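You operate a simulated robot arm through the tools that you are given. There is no shell and no other tool. Be economical: measure what you need, move in short steps, check, and stop when the job is done.

Carry out the task below with a simulated two-armed robot. There is one attempt and no reset: what you move stays moved.

## Task
Hold the yellow lamp on the end shelf under the counter steady with one hand and flip the yellow lamp top the other way with the other.

The check looks at the end state, three seconds after you hand in, the way a careful person would. Anything else that was tipped, shoved, dropped, spilled or broken makes it a failure.

## Robot
Two 6-joint arms with two-finger parallel grippers on one trunk, on a base that drives. Base frame: it is fixed to the floor where the robot stands at the start and does not move with it; the origin is under the middle of the robot, x ahead of it, y to its left, z up. Readings come in m, degrees, newtons and seconds.
The left shoulder is at the start at [0.06, 0.187, 0.847], the right one opposite. With the tool pointing down near the work surface each hand reaches from about 0.1 to 0.6 m from the robot's upright axis, wherever it stands, measured 20 degrees to its own side. Places, roughly: yellow lamp top [0.5, 0.2, 0.6]. Payload 1.57 kg a hand.
The tool frame of a hand sits at the grasp point between the pads (the TCP): z along the fingers, y along the line on which they close. The tips reach 0.03 m beyond it. The gripper opens to 0.11 m. The fingers are 0.024 m wide and 0.012 m thick; the gripper's body (0.048 by 0.112 m) begins 0.078 m behind the TCP.
Orientation is that of the tool frame in the base frame, as a unit quaternion [x, y, z, w]. With the fingers straight down and closing along the base's y, the tool's x points along the base's -x, its y along +y and its z along -z.

## Interface
- The arms move only by the tool arm_command. It takes "left_rows", "right_rows" or both (then of equal length, played together; a hand with none holds still); each is a list of rows, each an object (a shift or turn left out is 0, a gripper value left out holds the last) with "grip": the closure in counts, from 0 (fully open) to 255 (shut); "translation": the shift along the tool's x, y, z in m, a list of three; "delta_rot": the turn, a rotation vector about the tool's x, y, z in degrees, a list of three. In form: [{"grip": grip, "translation": [tx, ty, tz], "delta_rot": [ax, ay, az]}, ...]. A call has 1 to 8 rows; each row shifts and turns the commanded pose from where the row before left it, along the tool's axes as they then stand. Rows are played at 5 a second. More than 0.05 m and 8.6 degrees between two rows, or a gripper value outside its range, and nothing of the call is played. Where a pose cannot be reached the arm comes as near as it can. A force on the tool above 40 N (or 10 N above the force at the start of the call, whichever is more), or a blocked arm, ends the call early, and 0.2 s more pass. The fingers move at their own pace (about 0.153 m/s each) and stop on an object; they squeeze with about 43 N. The grip force told is the motor's: it shows also when the fingers shut on nothing. Time passes only in rows, and 0.2 s behind the last, so rows that do not move let the fingers close. It gives the time, the measured TCP pose, the force on the tool (base axes), the opening and the grip force at its end, in the units of the frame above (readings bear some noise), with the torque about the TCP (base axes, N m) and any sound that the robot's microphone picked up.
- Cameras (640 x 400 px; columns grow to the right, rows downward): "scene" is now at [0.0169, 0.0081, 1.3873]; the picture's right is [0.12, -0.99, 0.00], its down [-0.76, -0.10, -0.64] and it looks along [0.64, 0.08, -0.77] (base axes); focal length 254 px, centre (320, 200). "left" rides on the left gripper at [0.07, -0.016, -0.141] in its tool frame; the picture's right is [0.23, 0.97, 0.00], its down [-0.86, 0.20, -0.48] and it looks along [-0.47, 0.11, 0.88] (tool axes); focal length 222 px, centre (320, 200). "right" rides on the right gripper at [0.07, 0.016, -0.141] in its tool frame; the picture's right is [-0.23, 0.97, 0.00], its down [-0.86, -0.20, -0.48] and it looks along [-0.47, -0.11, 0.88] (tool axes); focal length 222 px, centre (320, 200). There is no depth. A picture from a camera that has moved, and an enlarged one, comes with that camera's place and axes in the base frame and with its lens.
- get_image(camera): a new picture of that camera. It takes no simulated time.
- move_column(by): slides the trunk up (or, below 0, down) by that many m; the arms and the scene camera ride with it, the base frame stays. It gives what a move gives, with no picture.
- drive_base(legs): drives the robot by 1 to 6 legs, each [ahead, left, turn to the left] in m, m and degrees, along the robot's own axes; the way and the turn of a leg run together, so that a leg with both is an arc; at most 1.5 m and 180 degrees a leg. The arms and the cameras ride along, it lands a little off, and it stops where it bumps. It gives what a move gives.
- head_to(pan, tilt): turns the head with the scene camera to pan (to the left, within 86 degrees either way) and tilt (down, from -29 to 69), counted from straight ahead of the robot. It gives what a move gives.
- close_up(camera, box): a new picture of the part [left, top, right, bottom] of that camera's present view, enlarged. It takes no simulated time.
- job_done(): hands the job in; it is judged then, once.

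Go step by step. Nothing tells you exact positions but the pictures and the camera data: compare them with the known pose of the tool, close in by small moves and look again before you grip or let go. The budget is 120 turns and 88 pictures, counting those below and the enlarged ones. Unless the task says otherwise, let go and move clear before handing in, and close with one line.

The tools are called after "Emit:" by a JSON object that holds its "api" and its "payload". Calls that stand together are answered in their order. arm_command: Moves the arms, as the interface text tells. Its arguments: {"type":"object","properties":{"left_rows":{"type":"array","items":{"type":"object","properties":{"grip":{"type":"number"},"translation":{"type":"array","items":{"type":"number"}},"delta_rot":{"type":"array","items":{"type":"number"}}}}},"right_rows":{"type":"array","items":{"type":"object","properties":{"grip":{"type":"number"},"translation":{"type":"array","items":{"type":"number"}},"delta_rot":{"type":"array","items":{"type":"number"}}}}}},"required":[]} The other tools are called the same way: move_column (by) slides the trunk up or down; drive_base (legs) drives the base; head_to (pan, tilt) turns the head that bears the scene camera; get_image (camera) takes a picture; close_up (camera, box) takes an enlarged picture of a part of a camera's view; job_done () hands the job in.

At the start:

```text
time_s: 0.0
left_ee_pos: [0.4118, 0.3078, 0.9583]
left_tool_rot: [0.0, 1.0, 0.0, 0.0]
left_ft_force: [-0.7, 0.4, 0.2]
left_wrist_torque: [0.06, 0.02, -0.01]
left_opening: 0.1101
left_gripper_force: 0.1
right_ee_pos: [0.2798, -0.0296, 0.8951]
right_tool_rot: [0.0, 1.0, 0.0, 0.0]
right_ft_force: [0.9, 0.2, -0.3]
right_wrist_torque: [0.01, 0.0, 0.01]
right_opening: 0.1103
right_gripper_force: 0.2
trunk travel left (down, up): [-0.475, 0.515]
robot x, y, heading: [-0.0007, 0.0023, -0.0]
head pan, tilt: [7.2, 50.1]
```

scene: 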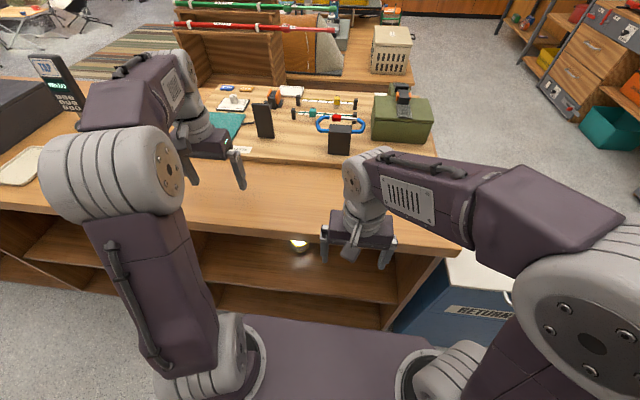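
right: 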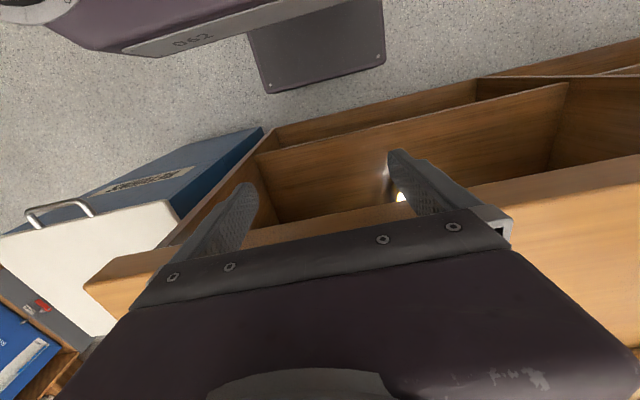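
left: 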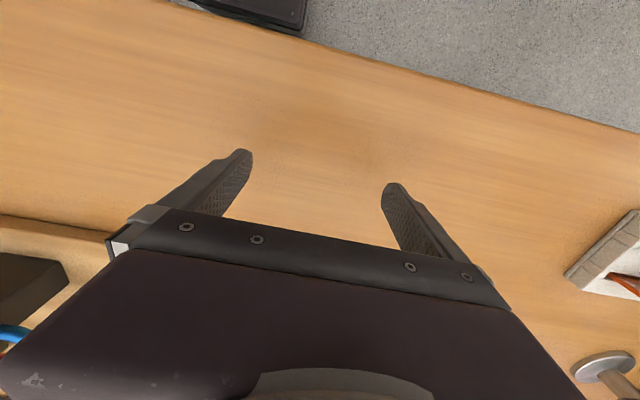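

I see the counter with open shelves below, and a small bright lamp on the upper shelf near pixel (298,244). I'll zoom in for a closer look.

Emit:
{"api": "close_up", "payload": {"camera": "scene", "box": [220, 200, 380, 300]}}

Emit:
{"api": "close_up", "payload": {"camera": "right", "box": [340, 140, 460, 215]}}

```text
4.00 times, centred on (300, 250) of scene
camera zoom: at [0.0169, 0.0081, 1.3873], right [0.12, -0.99, 0.0], down [-0.76, -0.1, -0.64], along [0.64, 0.08, -0.77], focal length 1018 px, centre (400, 0)
```

zoom: 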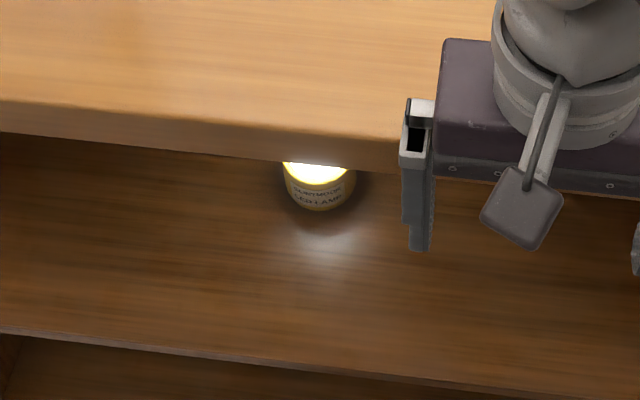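

```text
5.33 times, centred on (400, 178) of right
camera zoom: at [0.2093, -0.0132, 1.0372], right [0.23, 0.97, 0.0], down [0.86, -0.2, 0.48], along [0.47, -0.11, -0.88], focal length 1185 px, centre (-107, 320)
```

zoom: 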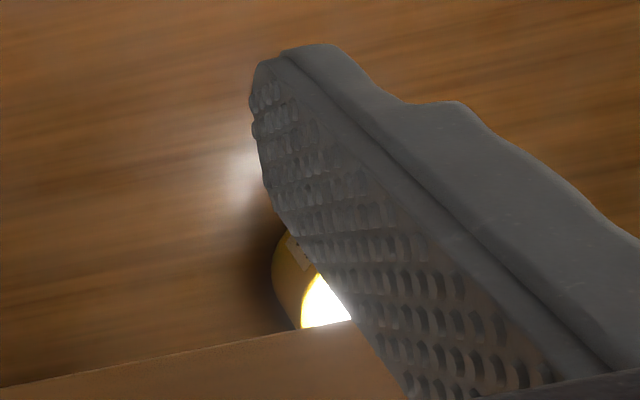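

The lamp sits lit on the shelf, well under the counter's edge. I'll back away so that the trunk can go down and the camera can look beneath.

Emit:
{"api": "drive_base", "payload": {"legs": [[-0.4, 0, 0]]}}

Emit:
{"api": "move_column", "payload": {"by": -0.4}}

Emit:
{"api": "head_to", "payload": {"pan": 8, "tilt": 25}}

Emit:
{"api": "get_image", "payload": {"camera": "scene"}}

```text
time_s: 2.5
left_ee_pos: [0.0106, 0.3065, 0.9592]
left_tool_rot: [0.0, 1.0, 0.0, 0.0]
left_ft_force: [0.6, 0.8, -0.1]
left_wrist_torque: [-0.01, -0.02, 0.01]
left_opening: 0.1097
left_gripper_force: 0.0
right_ee_pos: [-0.1216, -0.0315, 0.8951]
right_tool_rot: [0.0, 1.0, 0.0, 0.0]
right_ft_force: [1.3, -0.5, 0.3]
right_wrist_torque: [0.03, 0.0, -0.02]
right_opening: 0.11
right_gripper_force: 0.0
trunk travel left (down, up): [-0.475, 0.515]
robot x, y, heading: [-0.4003, 0.0008, 0.0]
head pan, tilt: [7.2, 50.1]
```

```text
time_s: 6.3
left_ee_pos: [0.0107, 0.3069, 0.559]
left_tool_rot: [0.0, 1.0, 0.0, 0.001]
left_ft_force: [-0.2, -0.3, 1.1]
left_wrist_torque: [0.01, 0.0, 0.02]
left_opening: 0.1099
left_gripper_force: 0.1
right_ee_pos: [-0.1203, -0.031, 0.4958]
right_tool_rot: [0.0, 1.0, 0.0, 0.0]
right_ft_force: [-0.2, 0.2, 0.6]
right_wrist_torque: [0.01, 0.0, 0.02]
right_opening: 0.1101
right_gripper_force: 0.0
trunk travel left (down, up): [-0.075, 0.915]
robot x, y, heading: [-0.4016, -0.0037, -0.0]
head pan, tilt: [7.2, 50.1]
```

```text
time_s: 7.2
left_ee_pos: [0.012, 0.3064, 0.5577]
left_tool_rot: [0.001, 1.0, 0.0, 0.0]
left_ft_force: [-0.4, 0.6, -0.3]
left_wrist_torque: [-0.02, -0.02, 0.05]
left_opening: 0.11
left_gripper_force: 0.1
right_ee_pos: [-0.1201, -0.0313, 0.4964]
right_tool_rot: [0.0, 1.0, 0.0, 0.001]
right_ft_force: [-0.2, -0.5, -0.2]
right_wrist_torque: [-0.01, 0.01, 0.01]
right_opening: 0.1099
right_gripper_force: 0.0
trunk travel left (down, up): [-0.075, 0.915]
robot x, y, heading: [-0.3987, -0.0004, 0.2]
head pan, tilt: [8.0, 25.0]
```

```text
82 pictures are left
camera scene: at [-0.3682, 0.0115, 1.0248], right [0.14, -0.99, 0.0], down [-0.42, -0.06, -0.91], along [0.9, 0.13, -0.42], focal length 254 px, centre (320, 200)
```

scene: 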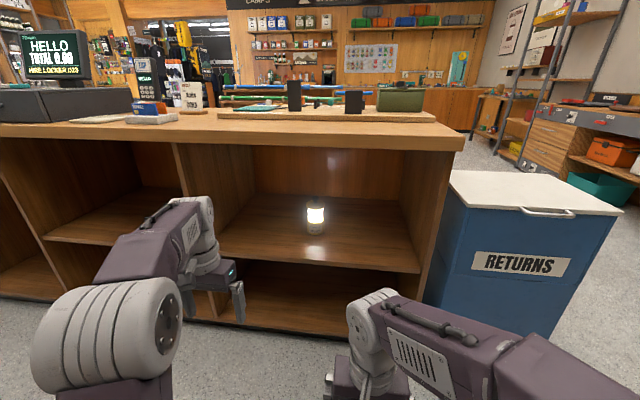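

Emit:
{"api": "close_up", "payload": {"camera": "scene", "box": [276, 184, 356, 244]}}

Emit:
{"api": "get_image", "payload": {"camera": "left"}}

```text
6.67 times, centred on (316, 214) of scene
camera zoom: at [-0.3682, 0.0115, 1.0248], right [0.14, -0.99, 0.0], down [-0.42, -0.06, -0.91], along [0.9, 0.13, -0.42], focal length 1697 px, centre (347, 107)
```

zoom: 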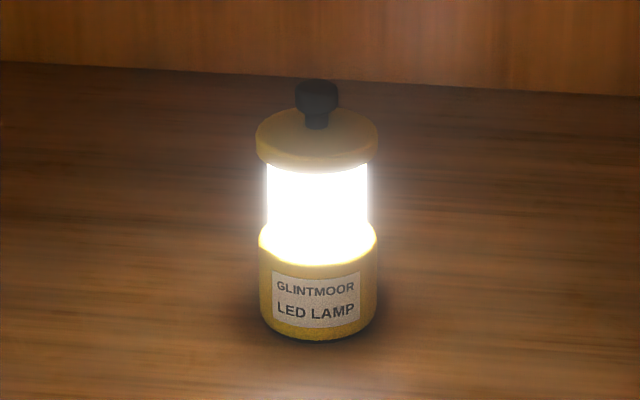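

```text
80 pictures are left
camera left: at [-0.0579, 0.2897, 0.6984], right [-0.23, 0.97, 0.0], down [0.86, 0.2, 0.48], along [0.47, 0.11, -0.88], focal length 222 px, centre (320, 200)
```

left: 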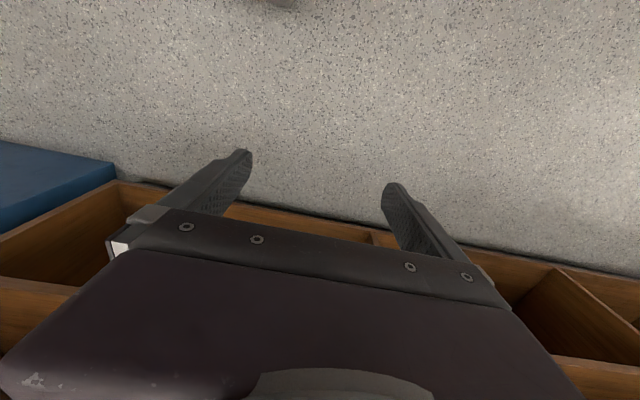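

The lamp stands at about (0.535, 0.155) on the shelf at z≈0.46. A black knob on a stem, about 25 mm wide, tops it at z≈0.61. I'll pitch both hands forward out here in the open before moving in.

Emit:
{"api": "arm_command", "payload": {"left_rows": [{"delta_rot": [0, -8.5, 0]}, {"delta_rot": [0, -8.5, 0]}, {"delta_rot": [0, -8.5, 0]}, {"delta_rot": [0, -8.5, 0]}, {"delta_rot": [0, -8.5, 0]}, {"delta_rot": [0, -7.5, 0]}], "right_rows": [{"delta_rot": [0, -8.5, 0]}, {"delta_rot": [0, -8.5, 0]}, {"delta_rot": [0, -8.5, 0]}, {"delta_rot": [0, -8.5, 0]}, {"delta_rot": [0, -8.5, 0]}, {"delta_rot": [0, -7.5, 0]}]}}

Emit:
{"api": "get_image", "payload": {"camera": "right"}}

Emit:
{"api": "get_image", "payload": {"camera": "scene"}}

```text
time_s: 8.6
left_ee_pos: [0.0104, 0.3085, 0.5564]
left_tool_rot: [-0.001, 0.907, 0.001, 0.422]
left_ft_force: [-0.4, -0.2, -0.6]
left_wrist_torque: [-0.01, 0.01, 0.0]
left_opening: 0.11
left_gripper_force: 0.1
right_ee_pos: [-0.115, -0.0074, 0.5133]
right_tool_rot: [0.0, 0.906, -0.001, 0.424]
right_ft_force: [0.0, -0.3, -0.1]
right_wrist_torque: [-0.02, 0.01, -0.02]
right_opening: 0.11
right_gripper_force: 0.0
right hand out of reach, approached as far as the arm can: row 5, 6
trunk travel left (down, up): [-0.075, 0.915]
robot x, y, heading: [-0.4009, 0.0006, 0.1]
head pan, tilt: [8.0, 25.0]
```

```text
79 pictures are left
camera right: at [-0.268, 0.0094, 0.5495], right [0.15, 0.97, 0.17], down [0.18, -0.2, 0.96], along [0.97, -0.11, -0.21], focal length 222 px, centre (320, 200)
```

right: 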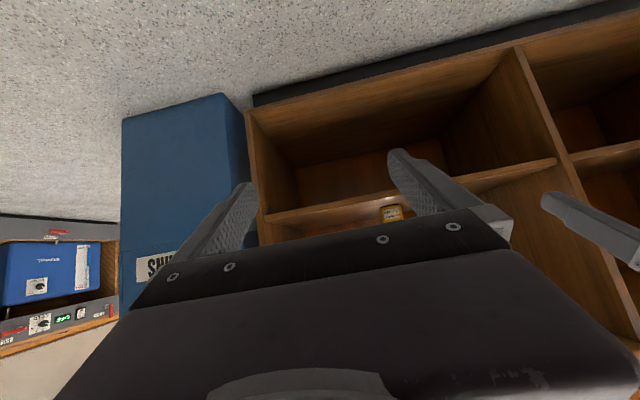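

```text
78 pictures are left
camera scene: at [-0.3683, 0.0115, 1.0249], right [0.14, -0.99, 0.0], down [-0.42, -0.06, -0.91], along [0.9, 0.13, -0.42], focal length 254 px, centre (320, 200)
```

scene: 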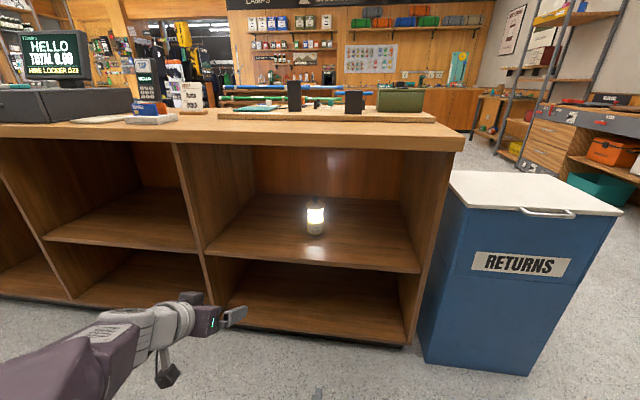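

Both hands are now about 40° below horizontal, and the right one is folded too close to the body. I'll move the right hand forward and up, and turn the hands toward each other.

Emit:
{"api": "arm_command", "payload": {"left_rows": [{"delta_rot": [4.8, 0, 4.0]}, {"delta_rot": [4.8, 0, 4.0]}, {"delta_rot": [4.8, 0, 4.0]}, {"delta_rot": [4.8, 0, 4.0]}, {}, {}, {}, {}], "right_rows": [{"translation": [-0.035, 0, 0.01]}, {"translation": [-0.035, 0, 0.01]}, {"translation": [-0.035, 0, 0.01]}, {"translation": [-0.035, 0, 0.01]}, {"delta_rot": [-4.8, 0, -4.0], "translation": [0, -0.02, 0]}, {"delta_rot": [-4.8, 0, -4.0], "translation": [0, -0.02, 0]}, {"delta_rot": [-4.8, 0, -4.0], "translation": [0, -0.02, 0]}, {"delta_rot": [-4.8, 0, -4.0], "translation": [0, -0.02, 0]}]}}

Emit:
{"api": "drive_base", "payload": {"legs": [[0.22, 0, 0]]}}

Emit:
{"api": "get_image", "payload": {"camera": "scene"}}

Emit:
{"api": "get_image", "payload": {"camera": "left"}}

Emit:
{"api": "get_image", "payload": {"camera": "right"}}

```text
time_s: 10.4
left_ee_pos: [0.011, 0.3066, 0.558]
left_tool_rot: [0.195, 0.885, -0.092, 0.412]
left_ft_force: [-0.4, 0.1, -0.4]
left_wrist_torque: [0.0, -0.03, 0.01]
left_opening: 0.1098
left_gripper_force: 0.1
right_ee_pos: [0.0085, -0.0718, 0.5866]
right_tool_rot: [-0.16, 0.899, 0.071, 0.401]
right_ft_force: [-0.4, 0.0, 0.2]
right_wrist_torque: [0.0, 0.0, -0.03]
right_opening: 0.1101
right_gripper_force: 0.0
right hand out of reach, approached as far as the arm can: row 7, 8
trunk travel left (down, up): [-0.075, 0.915]
robot x, y, heading: [-0.4038, 0.0006, 0.1]
head pan, tilt: [8.0, 25.0]
```

```text
time_s: 12.1
left_ee_pos: [0.2329, 0.3064, 0.5587]
left_tool_rot: [0.196, 0.885, -0.092, 0.412]
left_ft_force: [-0.2, -0.4, 0.3]
left_wrist_torque: [0.0, 0.03, 0.02]
left_opening: 0.1099
left_gripper_force: 0.0
right_ee_pos: [0.2301, -0.0712, 0.5843]
right_tool_rot: [-0.16, 0.9, 0.071, 0.399]
right_ft_force: [0.1, -0.3, 0.5]
right_wrist_torque: [-0.01, 0.0, 0.01]
right_opening: 0.1102
right_gripper_force: 0.0
trunk travel left (down, up): [-0.075, 0.915]
robot x, y, heading: [-0.1788, -0.0035, 0.0]
head pan, tilt: [8.0, 25.0]
```

```text
77 pictures are left
camera scene: at [-0.1479, 0.0115, 1.0249], right [0.14, -0.99, 0.0], down [-0.42, -0.06, -0.91], along [0.9, 0.13, -0.42], focal length 254 px, centre (320, 200)
```

scene: 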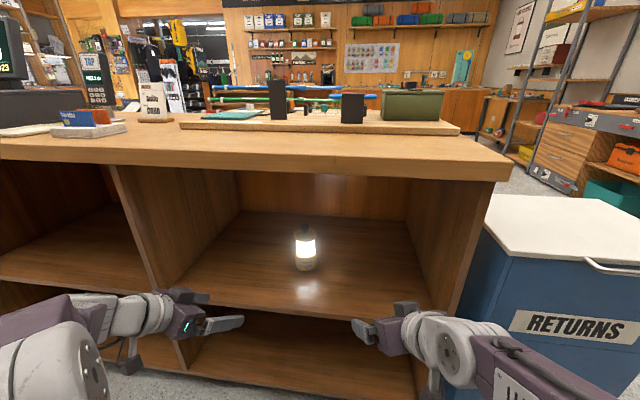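

```text
76 pictures are left
camera left: at [0.0859, 0.3565, 0.5945], right [0.28, 0.94, -0.18], down [0.25, 0.1, 0.96], along [0.93, -0.31, -0.21], focal length 222 px, centre (320, 200)
```

left: 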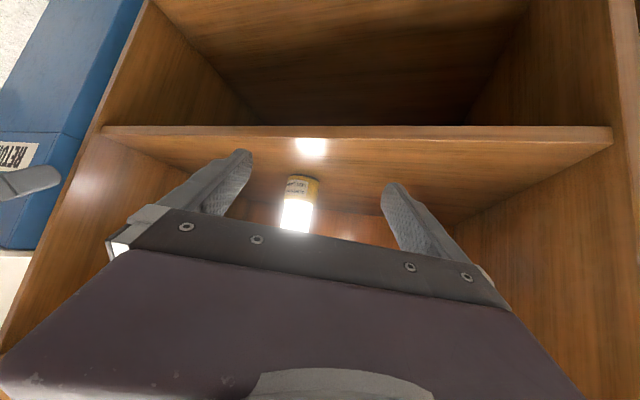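

```text
75 pictures are left
camera right: at [0.0812, -0.1068, 0.6286], right [-0.19, 0.97, 0.17], down [0.27, -0.11, 0.96], along [0.94, 0.23, -0.24], focal length 222 px, centre (320, 200)
```

right: 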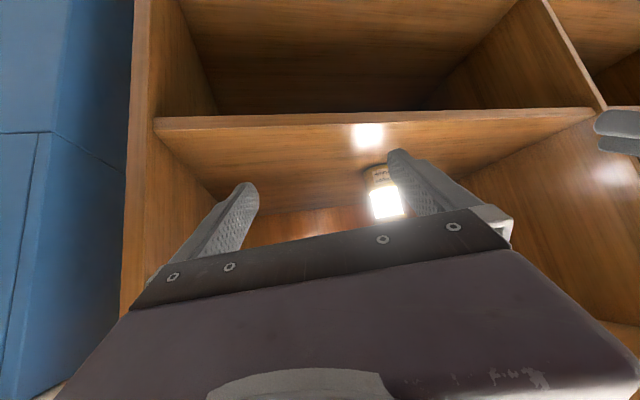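

Good view. I'll zoom in on the lamp to refine its position and look at the knob.

Emit:
{"api": "close_up", "payload": {"camera": "scene", "box": [265, 215, 345, 275]}}

Emit:
{"api": "close_up", "payload": {"camera": "left", "box": [260, 160, 340, 240]}}

```text
6.67 times, centred on (305, 245) of scene
camera zoom: at [-0.1479, 0.0115, 1.0249], right [0.14, -0.99, 0.0], down [-0.42, -0.06, -0.91], along [0.9, 0.13, -0.42], focal length 1697 px, centre (420, -100)
```

zoom: 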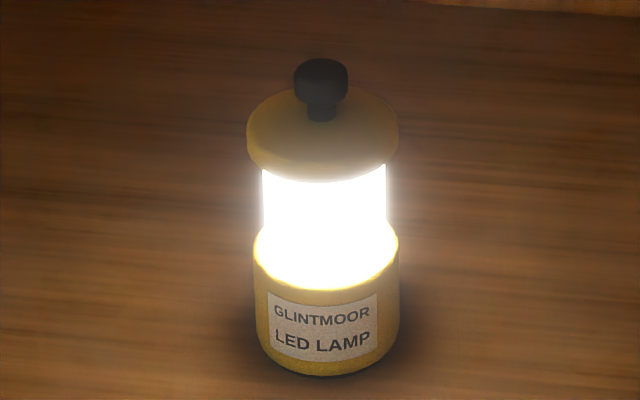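

```text
5.00 times, centred on (300, 200) of left
camera zoom: at [0.0859, 0.3565, 0.5945], right [0.28, 0.94, -0.18], down [0.25, 0.1, 0.96], along [0.93, -0.31, -0.21], focal length 1111 px, centre (420, 200)
```

zoom: 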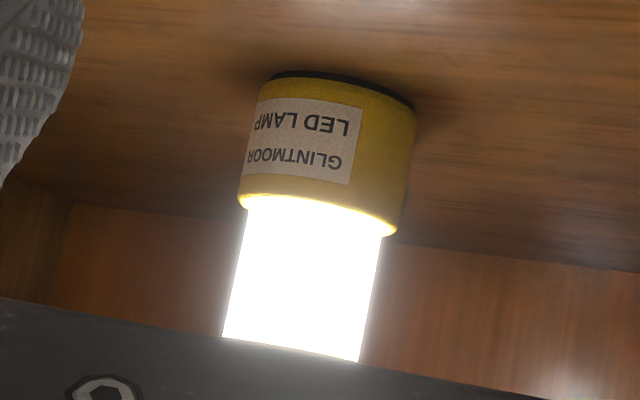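

Lamp centre ≈ (0.534, 0.159), shelf z ≈ 0.457, base radius 35 mm and about 50 mm high. The knob looks like a mushroom-shaped push-pull type. I'll drive a little closer so both hands can reach comfortably.

Emit:
{"api": "drive_base", "payload": {"legs": [[0.11, 0, 0]]}}

Emit:
{"api": "get_image", "payload": {"camera": "scene"}}

```text
time_s: 13.3
left_ee_pos: [0.3422, 0.3073, 0.5578]
left_tool_rot: [0.196, 0.885, -0.092, 0.412]
left_ft_force: [-0.2, -0.2, 0.0]
left_wrist_torque: [-0.01, -0.02, -0.05]
left_opening: 0.1101
left_gripper_force: 0.1
right_ee_pos: [0.3398, -0.0719, 0.5854]
right_tool_rot: [-0.159, 0.9, 0.07, 0.399]
right_ft_force: [0.5, 0.2, 0.3]
right_wrist_torque: [-0.03, 0.04, 0.0]
right_opening: 0.1097
right_gripper_force: 0.1
trunk travel left (down, up): [-0.075, 0.915]
robot x, y, heading: [-0.0688, 0.0003, -0.2]
head pan, tilt: [8.0, 25.0]
```

```text
72 pictures are left
camera scene: at [-0.0374, 0.0114, 1.0249], right [0.14, -0.99, 0.0], down [-0.42, -0.06, -0.91], along [0.9, 0.13, -0.42], focal length 254 px, centre (320, 200)
```

scene: 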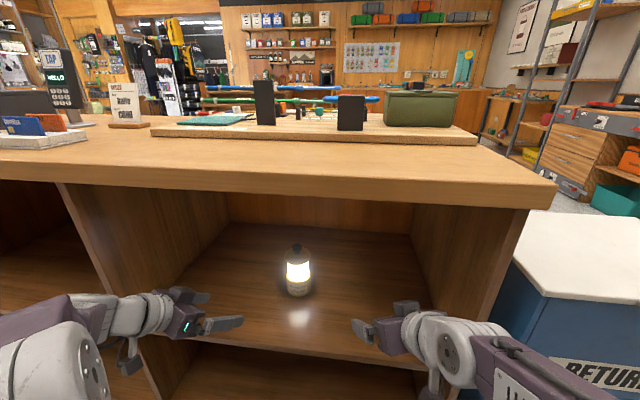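

I'm moving the left hand to a pre-grasp 12 cm short of the lamp, at base height.

Emit:
{"api": "arm_command", "payload": {"left_rows": [{"translation": [-0.0054, -0.0133, 0.0309], "grip": 0}, {"translation": [-0.0054, -0.0133, 0.0309]}, {"translation": [-0.0054, -0.0133, 0.0309]}, {"translation": [-0.0054, -0.0133, 0.0309]}]}}

Emit:
{"api": "get_image", "payload": {"camera": "scene"}}

Emit:
{"api": "get_image", "payload": {"camera": "left"}}

Emit:
{"api": "get_image", "payload": {"camera": "right"}}

```text
time_s: 14.3
left_ee_pos: [0.4175, 0.2117, 0.4952]
left_tool_rot: [0.196, 0.885, -0.092, 0.412]
left_ft_force: [-0.5, -0.9, 0.8]
left_wrist_torque: [0.01, 0.02, -0.02]
left_opening: 0.11
left_gripper_force: 0.0
right_ee_pos: [0.3396, -0.0715, 0.5851]
right_tool_rot: [-0.16, 0.9, 0.071, 0.399]
right_ft_force: [0.1, -0.2, -0.2]
right_wrist_torque: [-0.01, -0.02, -0.02]
right_opening: 0.1098
right_gripper_force: 0.1
trunk travel left (down, up): [-0.075, 0.915]
robot x, y, heading: [-0.0755, -0.001, -0.1]
head pan, tilt: [8.0, 25.0]
```

```text
71 pictures are left
camera scene: at [-0.0374, 0.0114, 1.0249], right [0.14, -0.99, 0.0], down [-0.42, -0.06, -0.91], along [0.9, 0.13, -0.42], focal length 254 px, centre (320, 200)
```

scene: 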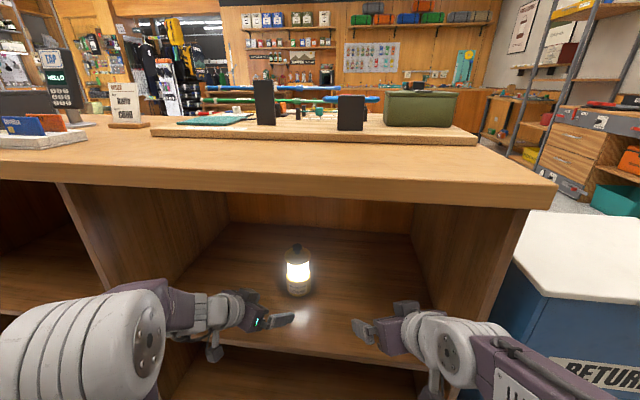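

```text
70 pictures are left
camera left: at [0.2726, 0.2611, 0.5315], right [0.28, 0.94, -0.18], down [0.25, 0.1, 0.96], along [0.93, -0.31, -0.21], focal length 222 px, centre (320, 200)
```

left: 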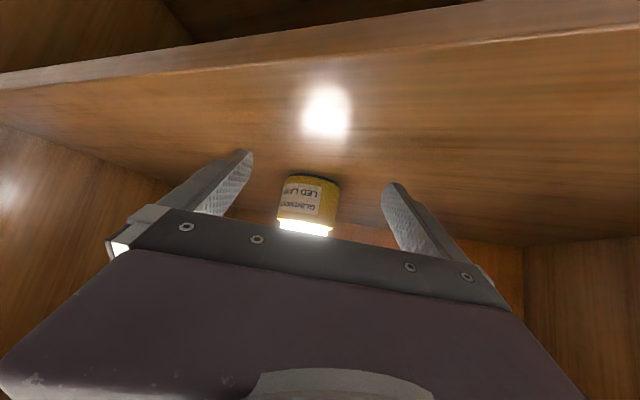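

```text
69 pictures are left
camera right: at [0.1915, -0.1072, 0.6287], right [-0.19, 0.97, 0.17], down [0.27, -0.11, 0.96], along [0.94, 0.23, -0.24], focal length 222 px, centre (320, 200)
```

right: 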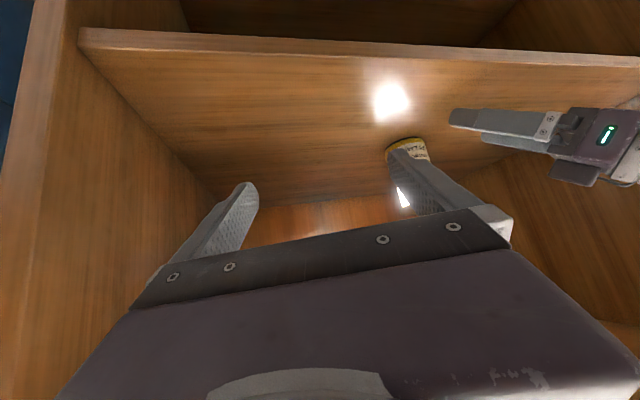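

The lamp is well centred between the left fingers. I'll advance 7 cm horizontally and check again.

Emit:
{"api": "arm_command", "payload": {"left_rows": [{"translation": [-0.015, 0, 0.0179]}, {"translation": [-0.015, 0, 0.0179]}, {"translation": [-0.015, 0, 0.0179]}]}}

Emit:
{"api": "close_up", "payload": {"camera": "scene", "box": [210, 220, 370, 340]}}

Emit:
{"api": "get_image", "payload": {"camera": "left"}}

```text
time_s: 15.1
left_ee_pos: [0.4814, 0.1827, 0.4942]
left_tool_rot: [0.196, 0.885, -0.092, 0.413]
left_ft_force: [0.0, 0.6, 0.7]
left_wrist_torque: [0.01, -0.01, -0.02]
left_opening: 0.1098
left_gripper_force: 0.1
right_ee_pos: [0.3398, -0.071, 0.5849]
right_tool_rot: [-0.159, 0.9, 0.07, 0.399]
right_ft_force: [-1.2, -0.4, 0.1]
right_wrist_torque: [-0.02, -0.02, 0.01]
right_opening: 0.11
right_gripper_force: 0.1
trunk travel left (down, up): [-0.075, 0.915]
robot x, y, heading: [-0.0665, 0.0012, 0.1]
head pan, tilt: [8.0, 25.0]
```

```text
3.33 times, centred on (290, 280) of scene
camera zoom: at [-0.0374, 0.0114, 1.0249], right [0.14, -0.99, 0.0], down [-0.42, -0.06, -0.91], along [0.9, 0.13, -0.42], focal length 848 px, centre (420, -67)
```

zoom: 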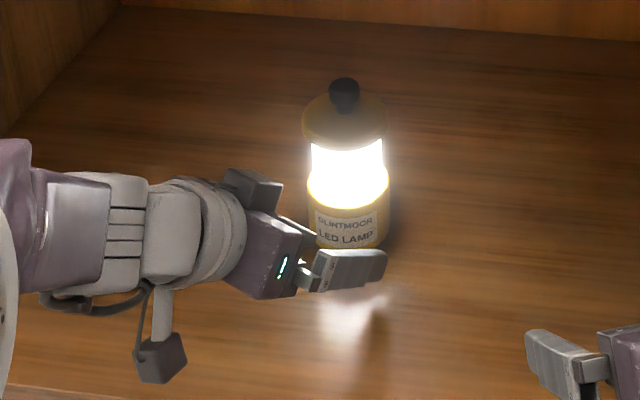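

```text
67 pictures are left
camera left: at [0.3361, 0.2318, 0.5313], right [0.28, 0.94, -0.18], down [0.25, 0.1, 0.96], along [0.93, -0.31, -0.21], focal length 222 px, centre (320, 200)
```

left: 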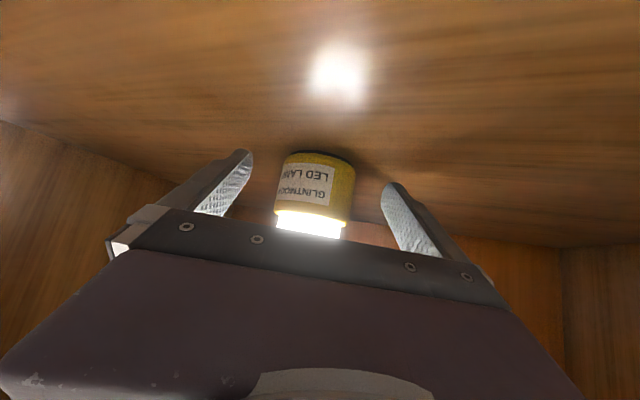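

Still centred. I'll advance the last 5 cm.

Emit:
{"api": "arm_command", "payload": {"left_rows": [{"translation": [-0.0107, 0, 0.0128]}, {"translation": [-0.0107, 0, 0.0128]}, {"translation": [-0.0107, 0, 0.0128]}]}}

Emit:
{"api": "close_up", "payload": {"camera": "scene", "box": [210, 220, 370, 340]}}

Emit:
{"api": "get_image", "payload": {"camera": "left"}}

Emit:
{"api": "get_image", "payload": {"camera": "right"}}

```text
time_s: 15.9
left_ee_pos: [0.526, 0.1615, 0.4957]
left_tool_rot: [0.197, 0.885, -0.092, 0.412]
left_ft_force: [-0.6, 0.2, -0.8]
left_wrist_torque: [0.01, -0.02, 0.02]
left_opening: 0.1101
left_gripper_force: 0.0
right_ee_pos: [0.3405, -0.0728, 0.5843]
right_tool_rot: [-0.16, 0.9, 0.071, 0.399]
right_ft_force: [0.0, -0.3, 0.1]
right_wrist_torque: [-0.03, 0.0, -0.01]
right_opening: 0.11
right_gripper_force: 0.1
trunk travel left (down, up): [-0.075, 0.915]
robot x, y, heading: [-0.0676, -0.0006, -0.0]
head pan, tilt: [8.0, 25.0]
```

```text
3.33 times, centred on (290, 280) of scene
camera zoom: at [-0.0374, 0.0114, 1.0249], right [0.14, -0.99, 0.0], down [-0.42, -0.06, -0.91], along [0.9, 0.13, -0.42], focal length 848 px, centre (420, -67)
```

zoom: 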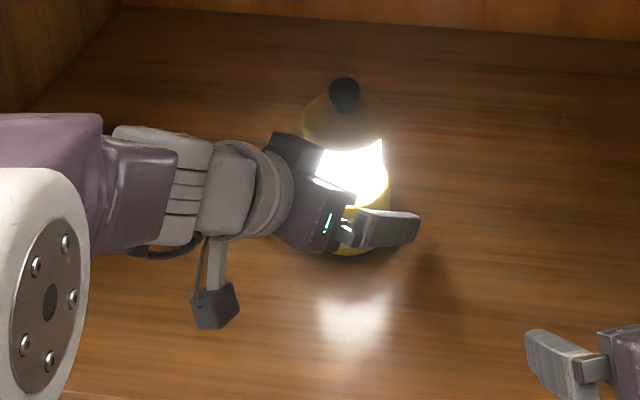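

```text
65 pictures are left
camera left: at [0.3814, 0.2109, 0.5312], right [0.28, 0.94, -0.17], down [0.25, 0.1, 0.96], along [0.93, -0.31, -0.21], focal length 222 px, centre (320, 200)
```

left: 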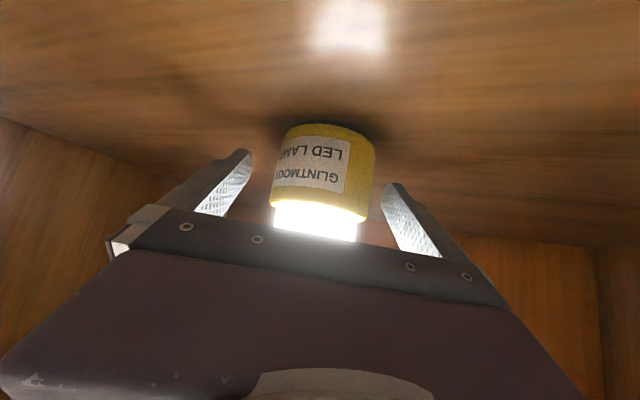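

```text
64 pictures are left
camera right: at [0.1915, -0.1072, 0.6286], right [-0.19, 0.97, 0.17], down [0.27, -0.11, 0.96], along [0.94, 0.23, -0.24], focal length 222 px, centre (320, 200)
```

right: 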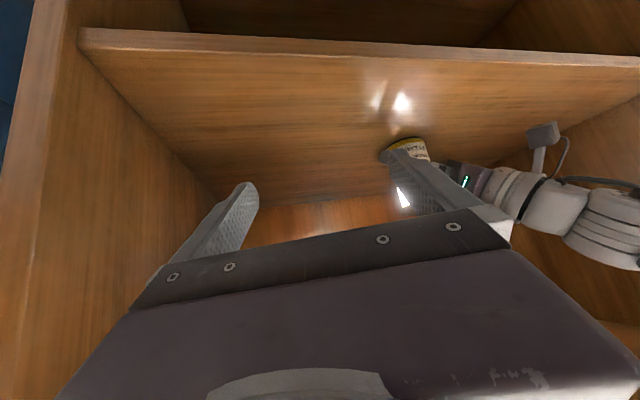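

The lamp base is now between the left fingers, with the TCP about at the lamp's axis. I'll close the left hand in stages.

Emit:
{"api": "arm_command", "payload": {"left_rows": [{"grip": 60}, {"grip": 75}, {"grip": 82}, {"grip": 90}, {"grip": 110}, {"grip": 160}, {}, {}]}}

Emit:
{"api": "close_up", "payload": {"camera": "scene", "box": [210, 220, 370, 340]}}

Emit:
{"api": "get_image", "payload": {"camera": "left"}}

```text
time_s: 17.7
left_ee_pos: [0.5257, 0.1629, 0.495]
left_tool_rot: [0.196, 0.885, -0.091, 0.413]
left_ft_force: [0.8, 2.7, 1.1]
left_wrist_torque: [0.26, -0.11, 0.05]
left_opening: 0.0729
left_gripper_force: 43.2
right_ee_pos: [0.34, -0.0719, 0.5859]
right_tool_rot: [-0.159, 0.9, 0.07, 0.4]
right_ft_force: [0.3, -0.1, 0.2]
right_wrist_torque: [0.0, 0.0, 0.0]
right_opening: 0.1101
right_gripper_force: 0.1
trunk travel left (down, up): [-0.075, 0.915]
robot x, y, heading: [-0.0696, -0.0008, 0.1]
head pan, tilt: [8.0, 25.0]
```

```text
3.33 times, centred on (290, 280) of scene
camera zoom: at [-0.0374, 0.0115, 1.0249], right [0.14, -0.99, 0.0], down [-0.42, -0.06, -0.91], along [0.9, 0.13, -0.42], focal length 848 px, centre (420, -67)
```

zoom: 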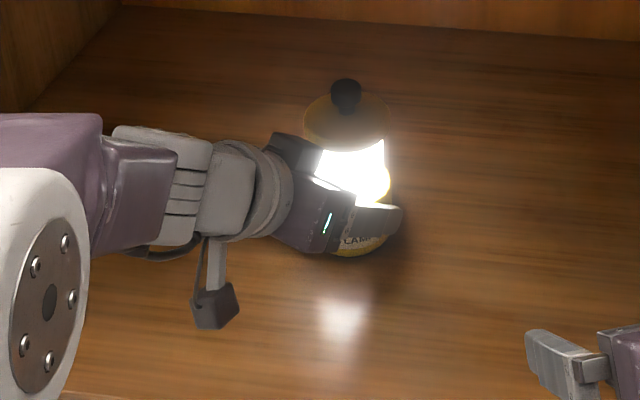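

```text
62 pictures are left
camera left: at [0.3812, 0.2112, 0.5312], right [0.28, 0.94, -0.18], down [0.25, 0.1, 0.96], along [0.93, -0.31, -0.21], focal length 222 px, centre (320, 200)
```

left: 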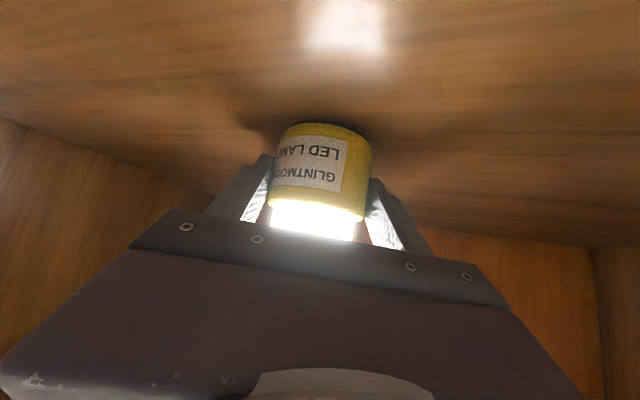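

The lamp is gripped firmly at 73 mm. I'll take a close look at the knob now.

Emit:
{"api": "close_up", "payload": {"camera": "scene", "box": [280, 236, 312, 260]}}

```text
16.00 times, centred on (296, 248) of scene
camera zoom: at [-0.0374, 0.0115, 1.0249], right [0.14, -0.99, 0.0], down [-0.42, -0.06, -0.91], along [0.9, 0.13, -0.42], focal length 4072 px, centre (704, -568)
```

zoom: 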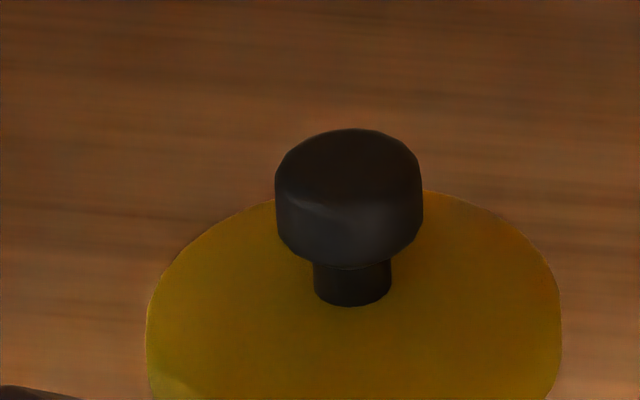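

It's a mushroom-shaped push-pull knob in the pulled-out position, with its head at z≈0.597–0.614, centred at (0.534, 0.157). With the left hand holding, I'll close the right fingers, level that hand somewhat and raise it, ready to press.

Emit:
{"api": "arm_command", "payload": {"right_rows": [{"grip": 255, "delta_rot": [0, -6, 0]}, {"delta_rot": [0, -6, 0]}, {"translation": [-0.0364, 0, -0.021]}, {"translation": [-0.0364, 0, -0.021]}, {"delta_rot": [-4.33, 0, -2.5]}, {"delta_rot": [-4.33, 0, -2.5]}, {}]}}

Emit:
{"api": "get_image", "payload": {"camera": "scene"}}

```text
time_s: 19.3
left_ee_pos: [0.5248, 0.1621, 0.4955]
left_tool_rot: [0.197, 0.885, -0.092, 0.413]
left_ft_force: [-0.7, 1.0, 1.3]
left_wrist_torque: [0.23, -0.04, 0.09]
left_opening: 0.0728
left_gripper_force: 43.1
right_ee_pos: [0.3602, -0.0615, 0.6657]
right_tool_rot: [-0.232, 0.858, 0.134, 0.438]
right_ft_force: [0.4, 1.0, 0.4]
right_wrist_torque: [-0.02, 0.02, -0.01]
right_opening: 0.0
right_gripper_force: 21.0
right hand out of reach, approached as far as the arm can: row 1, 2, 3
trunk travel left (down, up): [-0.075, 0.915]
robot x, y, heading: [-0.0667, -0.0006, -0.1]
head pan, tilt: [8.0, 25.0]
```

```text
60 pictures are left
camera scene: at [-0.0375, 0.0115, 1.0249], right [0.14, -0.99, 0.0], down [-0.42, -0.06, -0.91], along [0.9, 0.13, -0.42], focal length 254 px, centre (320, 200)
```

scene: 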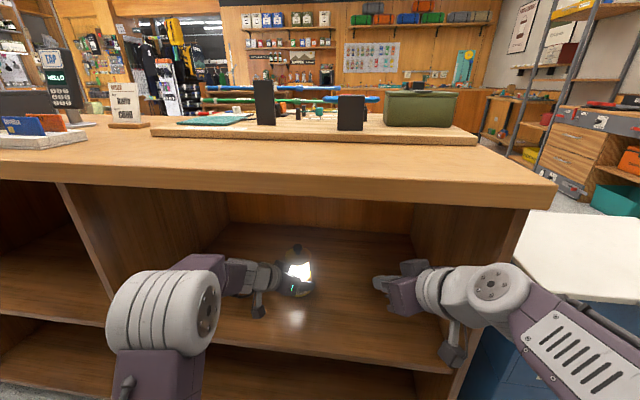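

The right hand is ready. I'll bring it in toward a point just above the knob and stop short to check.

Emit:
{"api": "arm_command", "payload": {"right_rows": [{"translation": [-0.0201, 0.0139, 0.0289]}, {"translation": [-0.0201, 0.0139, 0.0289]}, {"translation": [-0.0201, 0.0139, 0.0289]}, {"translation": [-0.0201, 0.0139, 0.0289]}, {"translation": [-0.0201, 0.0139, 0.0289]}]}}

Emit:
{"api": "get_image", "payload": {"camera": "scene"}}

Emit:
{"api": "get_image", "payload": {"camera": "right"}}

```text
time_s: 20.5
left_ee_pos: [0.5259, 0.1617, 0.494]
left_tool_rot: [0.197, 0.885, -0.092, 0.412]
left_ft_force: [0.2, 0.5, 0.1]
left_wrist_torque: [0.09, -0.14, -0.03]
left_opening: 0.0726
left_gripper_force: 43.1
right_ee_pos: [0.4758, 0.0895, 0.6642]
right_tool_rot: [-0.229, 0.859, 0.132, 0.438]
right_ft_force: [-0.3, -0.6, -0.8]
right_wrist_torque: [0.0, -0.01, -0.02]
right_opening: 0.0
right_gripper_force: 21.0
trunk travel left (down, up): [-0.075, 0.915]
robot x, y, heading: [-0.0667, -0.0015, -0.3]
head pan, tilt: [8.0, 25.0]
```

```text
59 pictures are left
camera scene: at [-0.0373, 0.0113, 1.0249], right [0.14, -0.99, 0.0], down [-0.42, -0.06, -0.91], along [0.9, 0.13, -0.42], focal length 254 px, centre (320, 200)
```

scene: 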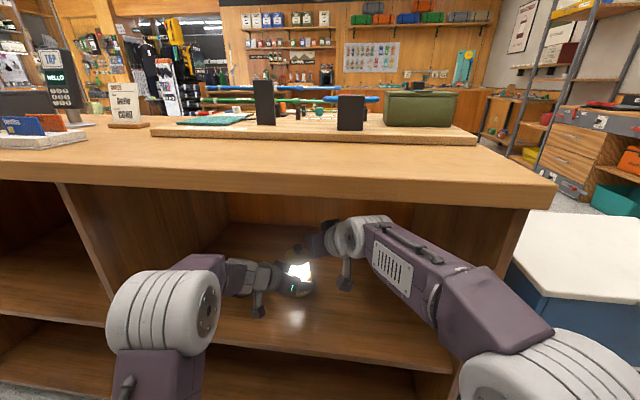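

```text
58 pictures are left
camera right: at [0.3337, 0.0233, 0.6902], right [-0.38, 0.9, 0.21], down [0.21, -0.14, 0.97], along [0.9, 0.41, -0.13], focal length 222 px, centre (320, 200)
```

right: 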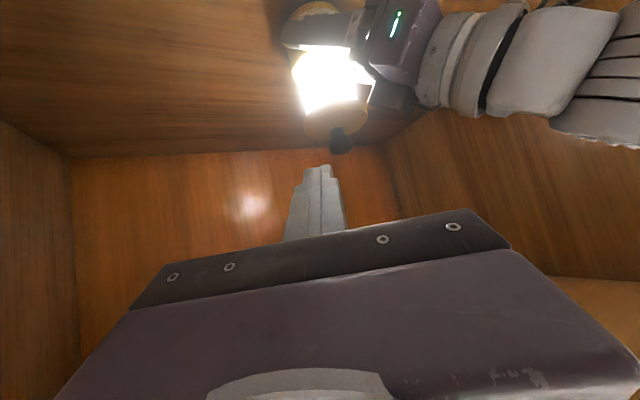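

The knob is visible just ahead of and below the closed fingertips, and the geometry agrees with my estimate. I'll move above it.

Emit:
{"api": "arm_command", "payload": {"right_rows": [{"translation": [-0.0207, 0.0135, 0.028]}, {"translation": [-0.0207, 0.0135, 0.028]}]}}

Emit:
{"api": "get_image", "payload": {"camera": "right"}}

Emit:
{"api": "close_up", "payload": {"camera": "scene", "box": [240, 200, 400, 320]}}

```text
time_s: 21.1
left_ee_pos: [0.5276, 0.1625, 0.4949]
left_tool_rot: [0.196, 0.885, -0.093, 0.413]
left_ft_force: [1.5, 0.0, 0.0]
left_wrist_torque: [0.08, -0.18, -0.01]
left_opening: 0.073
left_gripper_force: 42.6
right_ee_pos: [0.5217, 0.1472, 0.6666]
right_tool_rot: [-0.231, 0.858, 0.133, 0.439]
right_ft_force: [0.1, 0.6, -0.6]
right_wrist_torque: [-0.02, 0.02, 0.04]
right_opening: 0.0
right_gripper_force: 21.6
trunk travel left (down, up): [-0.075, 0.915]
robot x, y, heading: [-0.0689, 0.0039, -0.0]
head pan, tilt: [8.0, 25.0]
```

```text
57 pictures are left
camera right: at [0.3799, 0.0825, 0.6924], right [-0.38, 0.9, 0.21], down [0.21, -0.14, 0.97], along [0.9, 0.41, -0.13], focal length 222 px, centre (320, 200)
```

right: 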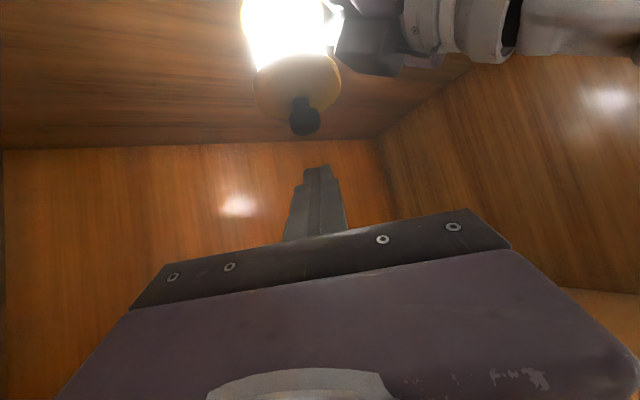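

```text
3.33 times, centred on (320, 260) of scene
camera zoom: at [-0.0372, 0.0113, 1.0249], right [0.14, -0.99, 0.0], down [-0.42, -0.06, -0.91], along [0.9, 0.13, -0.42], focal length 848 px, centre (320, 0)
```

zoom: 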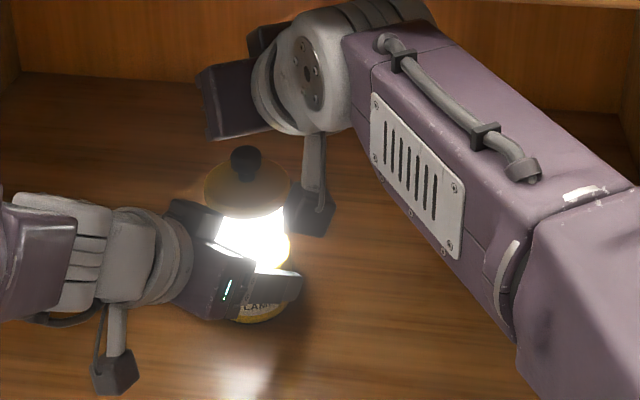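

The fingertip is about 25 mm above the knob, a hair to its left. I'll shift 3 mm and come down close to it.

Emit:
{"api": "arm_command", "payload": {"right_rows": [{"translation": [0.0081, -0.003, 0.0058]}, {"translation": [0.0065, 0, 0.0046]}]}}

Emit:
{"api": "get_image", "payload": {"camera": "right"}}

```text
time_s: 21.7
left_ee_pos: [0.5259, 0.1608, 0.4957]
left_tool_rot: [0.197, 0.884, -0.093, 0.413]
left_ft_force: [3.1, -0.2, 0.5]
left_wrist_torque: [0.16, -0.23, -0.04]
left_opening: 0.0727
left_gripper_force: 43.3
right_ee_pos: [0.524, 0.1455, 0.6487]
right_tool_rot: [-0.23, 0.859, 0.132, 0.438]
right_ft_force: [0.1, 0.6, -0.1]
right_wrist_torque: [0.01, -0.01, 0.0]
right_opening: 0.0
right_gripper_force: 21.0
trunk travel left (down, up): [-0.075, 0.915]
robot x, y, heading: [-0.0689, -0.0023, -0.1]
head pan, tilt: [8.0, 25.0]
```

```text
55 pictures are left
camera right: at [0.3814, 0.0801, 0.675], right [-0.38, 0.9, 0.21], down [0.21, -0.14, 0.97], along [0.9, 0.41, -0.13], focal length 222 px, centre (320, 200)
```

right: 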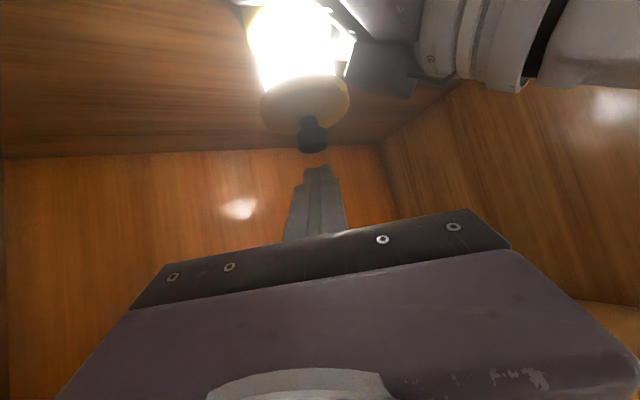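

Aligned. I'll press straight down in 2.5 mm steps; the call stops if the force climbs.

Emit:
{"api": "arm_command", "payload": {"right_rows": [{"translation": [0.002, 0, 0.0015]}, {"translation": [0.002, 0, 0.0015]}, {"translation": [0.002, 0, 0.0015]}, {"translation": [0.002, 0, 0.0015]}, {"translation": [0.002, 0, 0.0015]}]}}

Emit:
{"api": "get_image", "payload": {"camera": "right"}}

```text
time_s: 22.9
left_ee_pos: [0.5259, 0.1613, 0.4958]
left_tool_rot: [0.197, 0.885, -0.093, 0.412]
left_ft_force: [3.4, 0.0, 1.8]
left_wrist_torque: [0.2, -0.25, -0.07]
left_opening: 0.0724
left_gripper_force: 43.0
right_ee_pos: [0.5237, 0.1458, 0.6375]
right_tool_rot: [-0.23, 0.859, 0.132, 0.438]
right_ft_force: [0.5, -0.8, 0.5]
right_wrist_torque: [0.0, 0.03, 0.02]
right_opening: 0.0002
right_gripper_force: 21.4
trunk travel left (down, up): [-0.075, 0.915]
robot x, y, heading: [-0.0706, 0.0032, -0.2]
head pan, tilt: [8.0, 25.0]
```

```text
54 pictures are left
camera right: at [0.3817, 0.0808, 0.6628], right [-0.38, 0.9, 0.21], down [0.21, -0.14, 0.97], along [0.9, 0.41, -0.13], focal length 222 px, centre (320, 200)
```

right: 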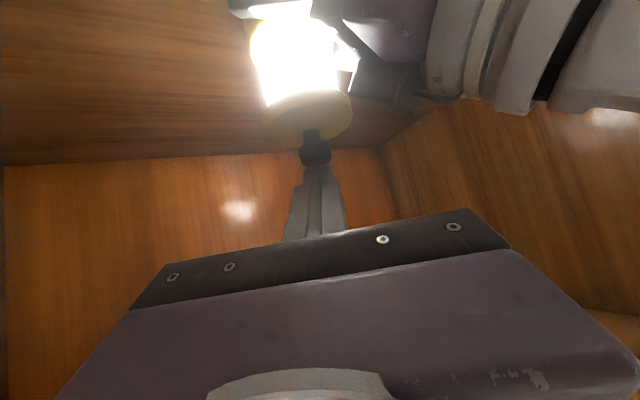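

Emit:
{"api": "close_up", "payload": {"camera": "right", "box": [280, 110, 360, 190]}}

Emit:
{"api": "close_up", "payload": {"camera": "scene", "box": [270, 220, 330, 265]}}

```text
5.00 times, centred on (320, 150) of right
camera zoom: at [0.3817, 0.0808, 0.6628], right [-0.38, 0.9, 0.21], down [0.21, -0.14, 0.97], along [0.9, 0.41, -0.13], focal length 1111 px, centre (320, 450)
```

zoom: 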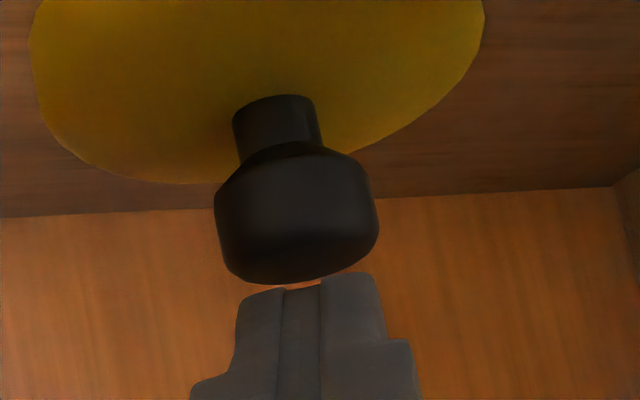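

```text
8.89 times, centred on (300, 242) of scene
camera zoom: at [-0.0373, 0.0114, 1.0249], right [0.14, -0.99, 0.0], down [-0.42, -0.06, -0.91], along [0.9, 0.13, -0.42], focal length 2262 px, centre (498, -178)
```

zoom: 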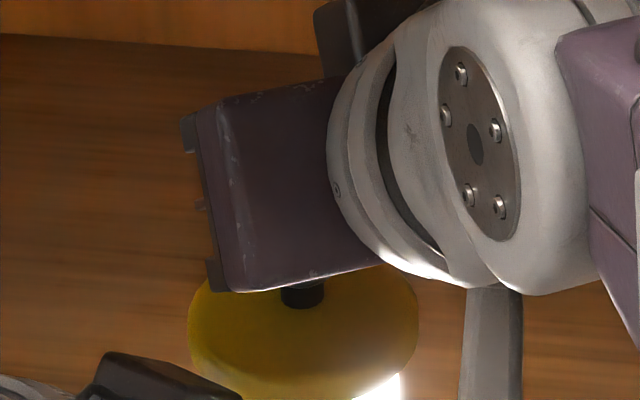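

The fingertip is right at the knob's crown. I'll keep pressing.

Emit:
{"api": "arm_command", "payload": {"right_rows": [{"translation": [0.002, 0, 0.0015]}, {"translation": [0.002, 0, 0.0015]}, {"translation": [0.002, 0, 0.0015]}]}}

Emit:
{"api": "close_up", "payload": {"camera": "right", "box": [240, 70, 400, 190]}}

```text
time_s: 23.7
left_ee_pos: [0.526, 0.1615, 0.4946]
left_tool_rot: [0.197, 0.885, -0.091, 0.412]
left_ft_force: [2.3, 1.8, 2.0]
left_wrist_torque: [0.23, -0.21, 0.01]
left_opening: 0.0727
left_gripper_force: 42.6
right_ee_pos: [0.5235, 0.1464, 0.6296]
right_tool_rot: [-0.23, 0.859, 0.133, 0.439]
right_ft_force: [-0.3, -0.4, 0.6]
right_wrist_torque: [0.0, 0.0, 0.03]
right_opening: 0.0
right_gripper_force: 21.3
trunk travel left (down, up): [-0.075, 0.915]
robot x, y, heading: [-0.0699, 0.0006, -0.2]
head pan, tilt: [8.0, 25.0]
```

```text
3.33 times, centred on (320, 130) of right
camera zoom: at [0.3815, 0.0809, 0.655], right [-0.38, 0.9, 0.21], down [0.21, -0.14, 0.97], along [0.9, 0.41, -0.13], focal length 740 px, centre (320, 433)
```

zoom: 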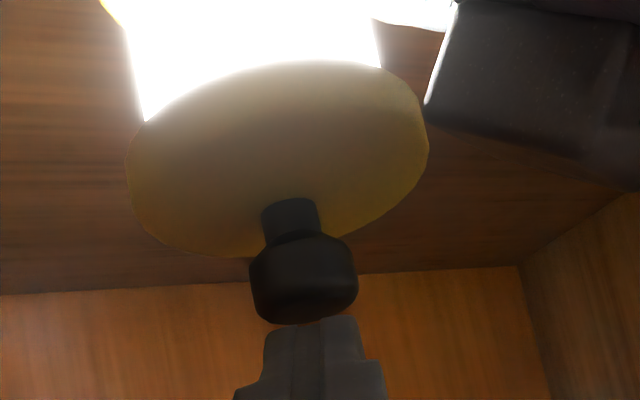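

The lid seems to have stayed fixed relative to the fingertip although the hand went down 8 mm, with no force. I'll check from other views what moved.

Emit:
{"api": "get_image", "payload": {"camera": "left"}}

Emit:
{"api": "get_image", "payload": {"camera": "right"}}

Emit:
{"api": "close_up", "payload": {"camera": "scene", "box": [250, 220, 350, 295]}}

```text
50 pictures are left
camera left: at [0.3812, 0.2111, 0.5312], right [0.28, 0.94, -0.18], down [0.25, 0.1, 0.96], along [0.93, -0.31, -0.21], focal length 222 px, centre (320, 200)
```

left: 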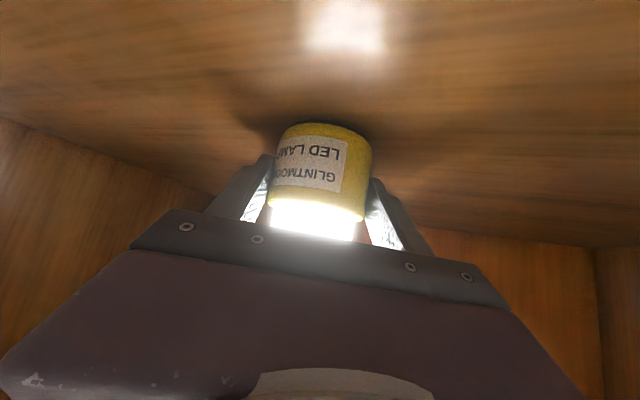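

```text
49 pictures are left
camera right: at [0.3815, 0.0809, 0.655], right [-0.38, 0.9, 0.21], down [0.21, -0.14, 0.97], along [0.9, 0.41, -0.13], focal length 222 px, centre (320, 200)
```

right: 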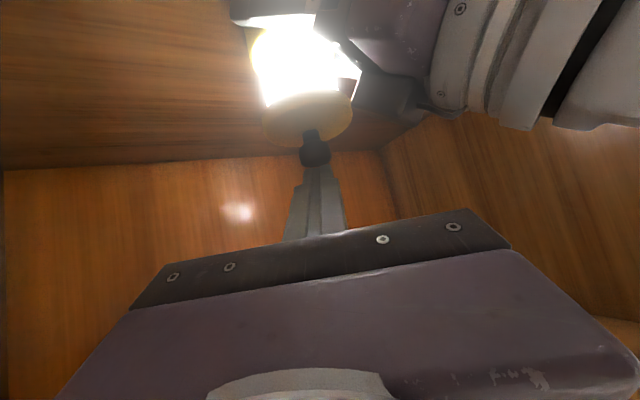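

```text
5.33 times, centred on (300, 258) of scene
camera zoom: at [-0.0374, 0.0114, 1.0249], right [0.14, -0.99, 0.0], down [-0.42, -0.06, -0.91], along [0.9, 0.13, -0.42], focal length 1357 px, centre (427, -107)
```

zoom: 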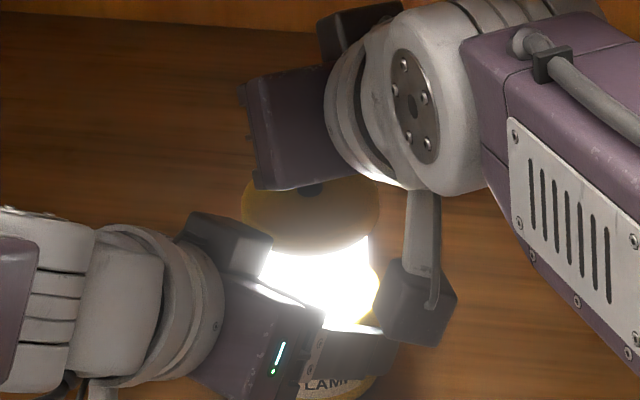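

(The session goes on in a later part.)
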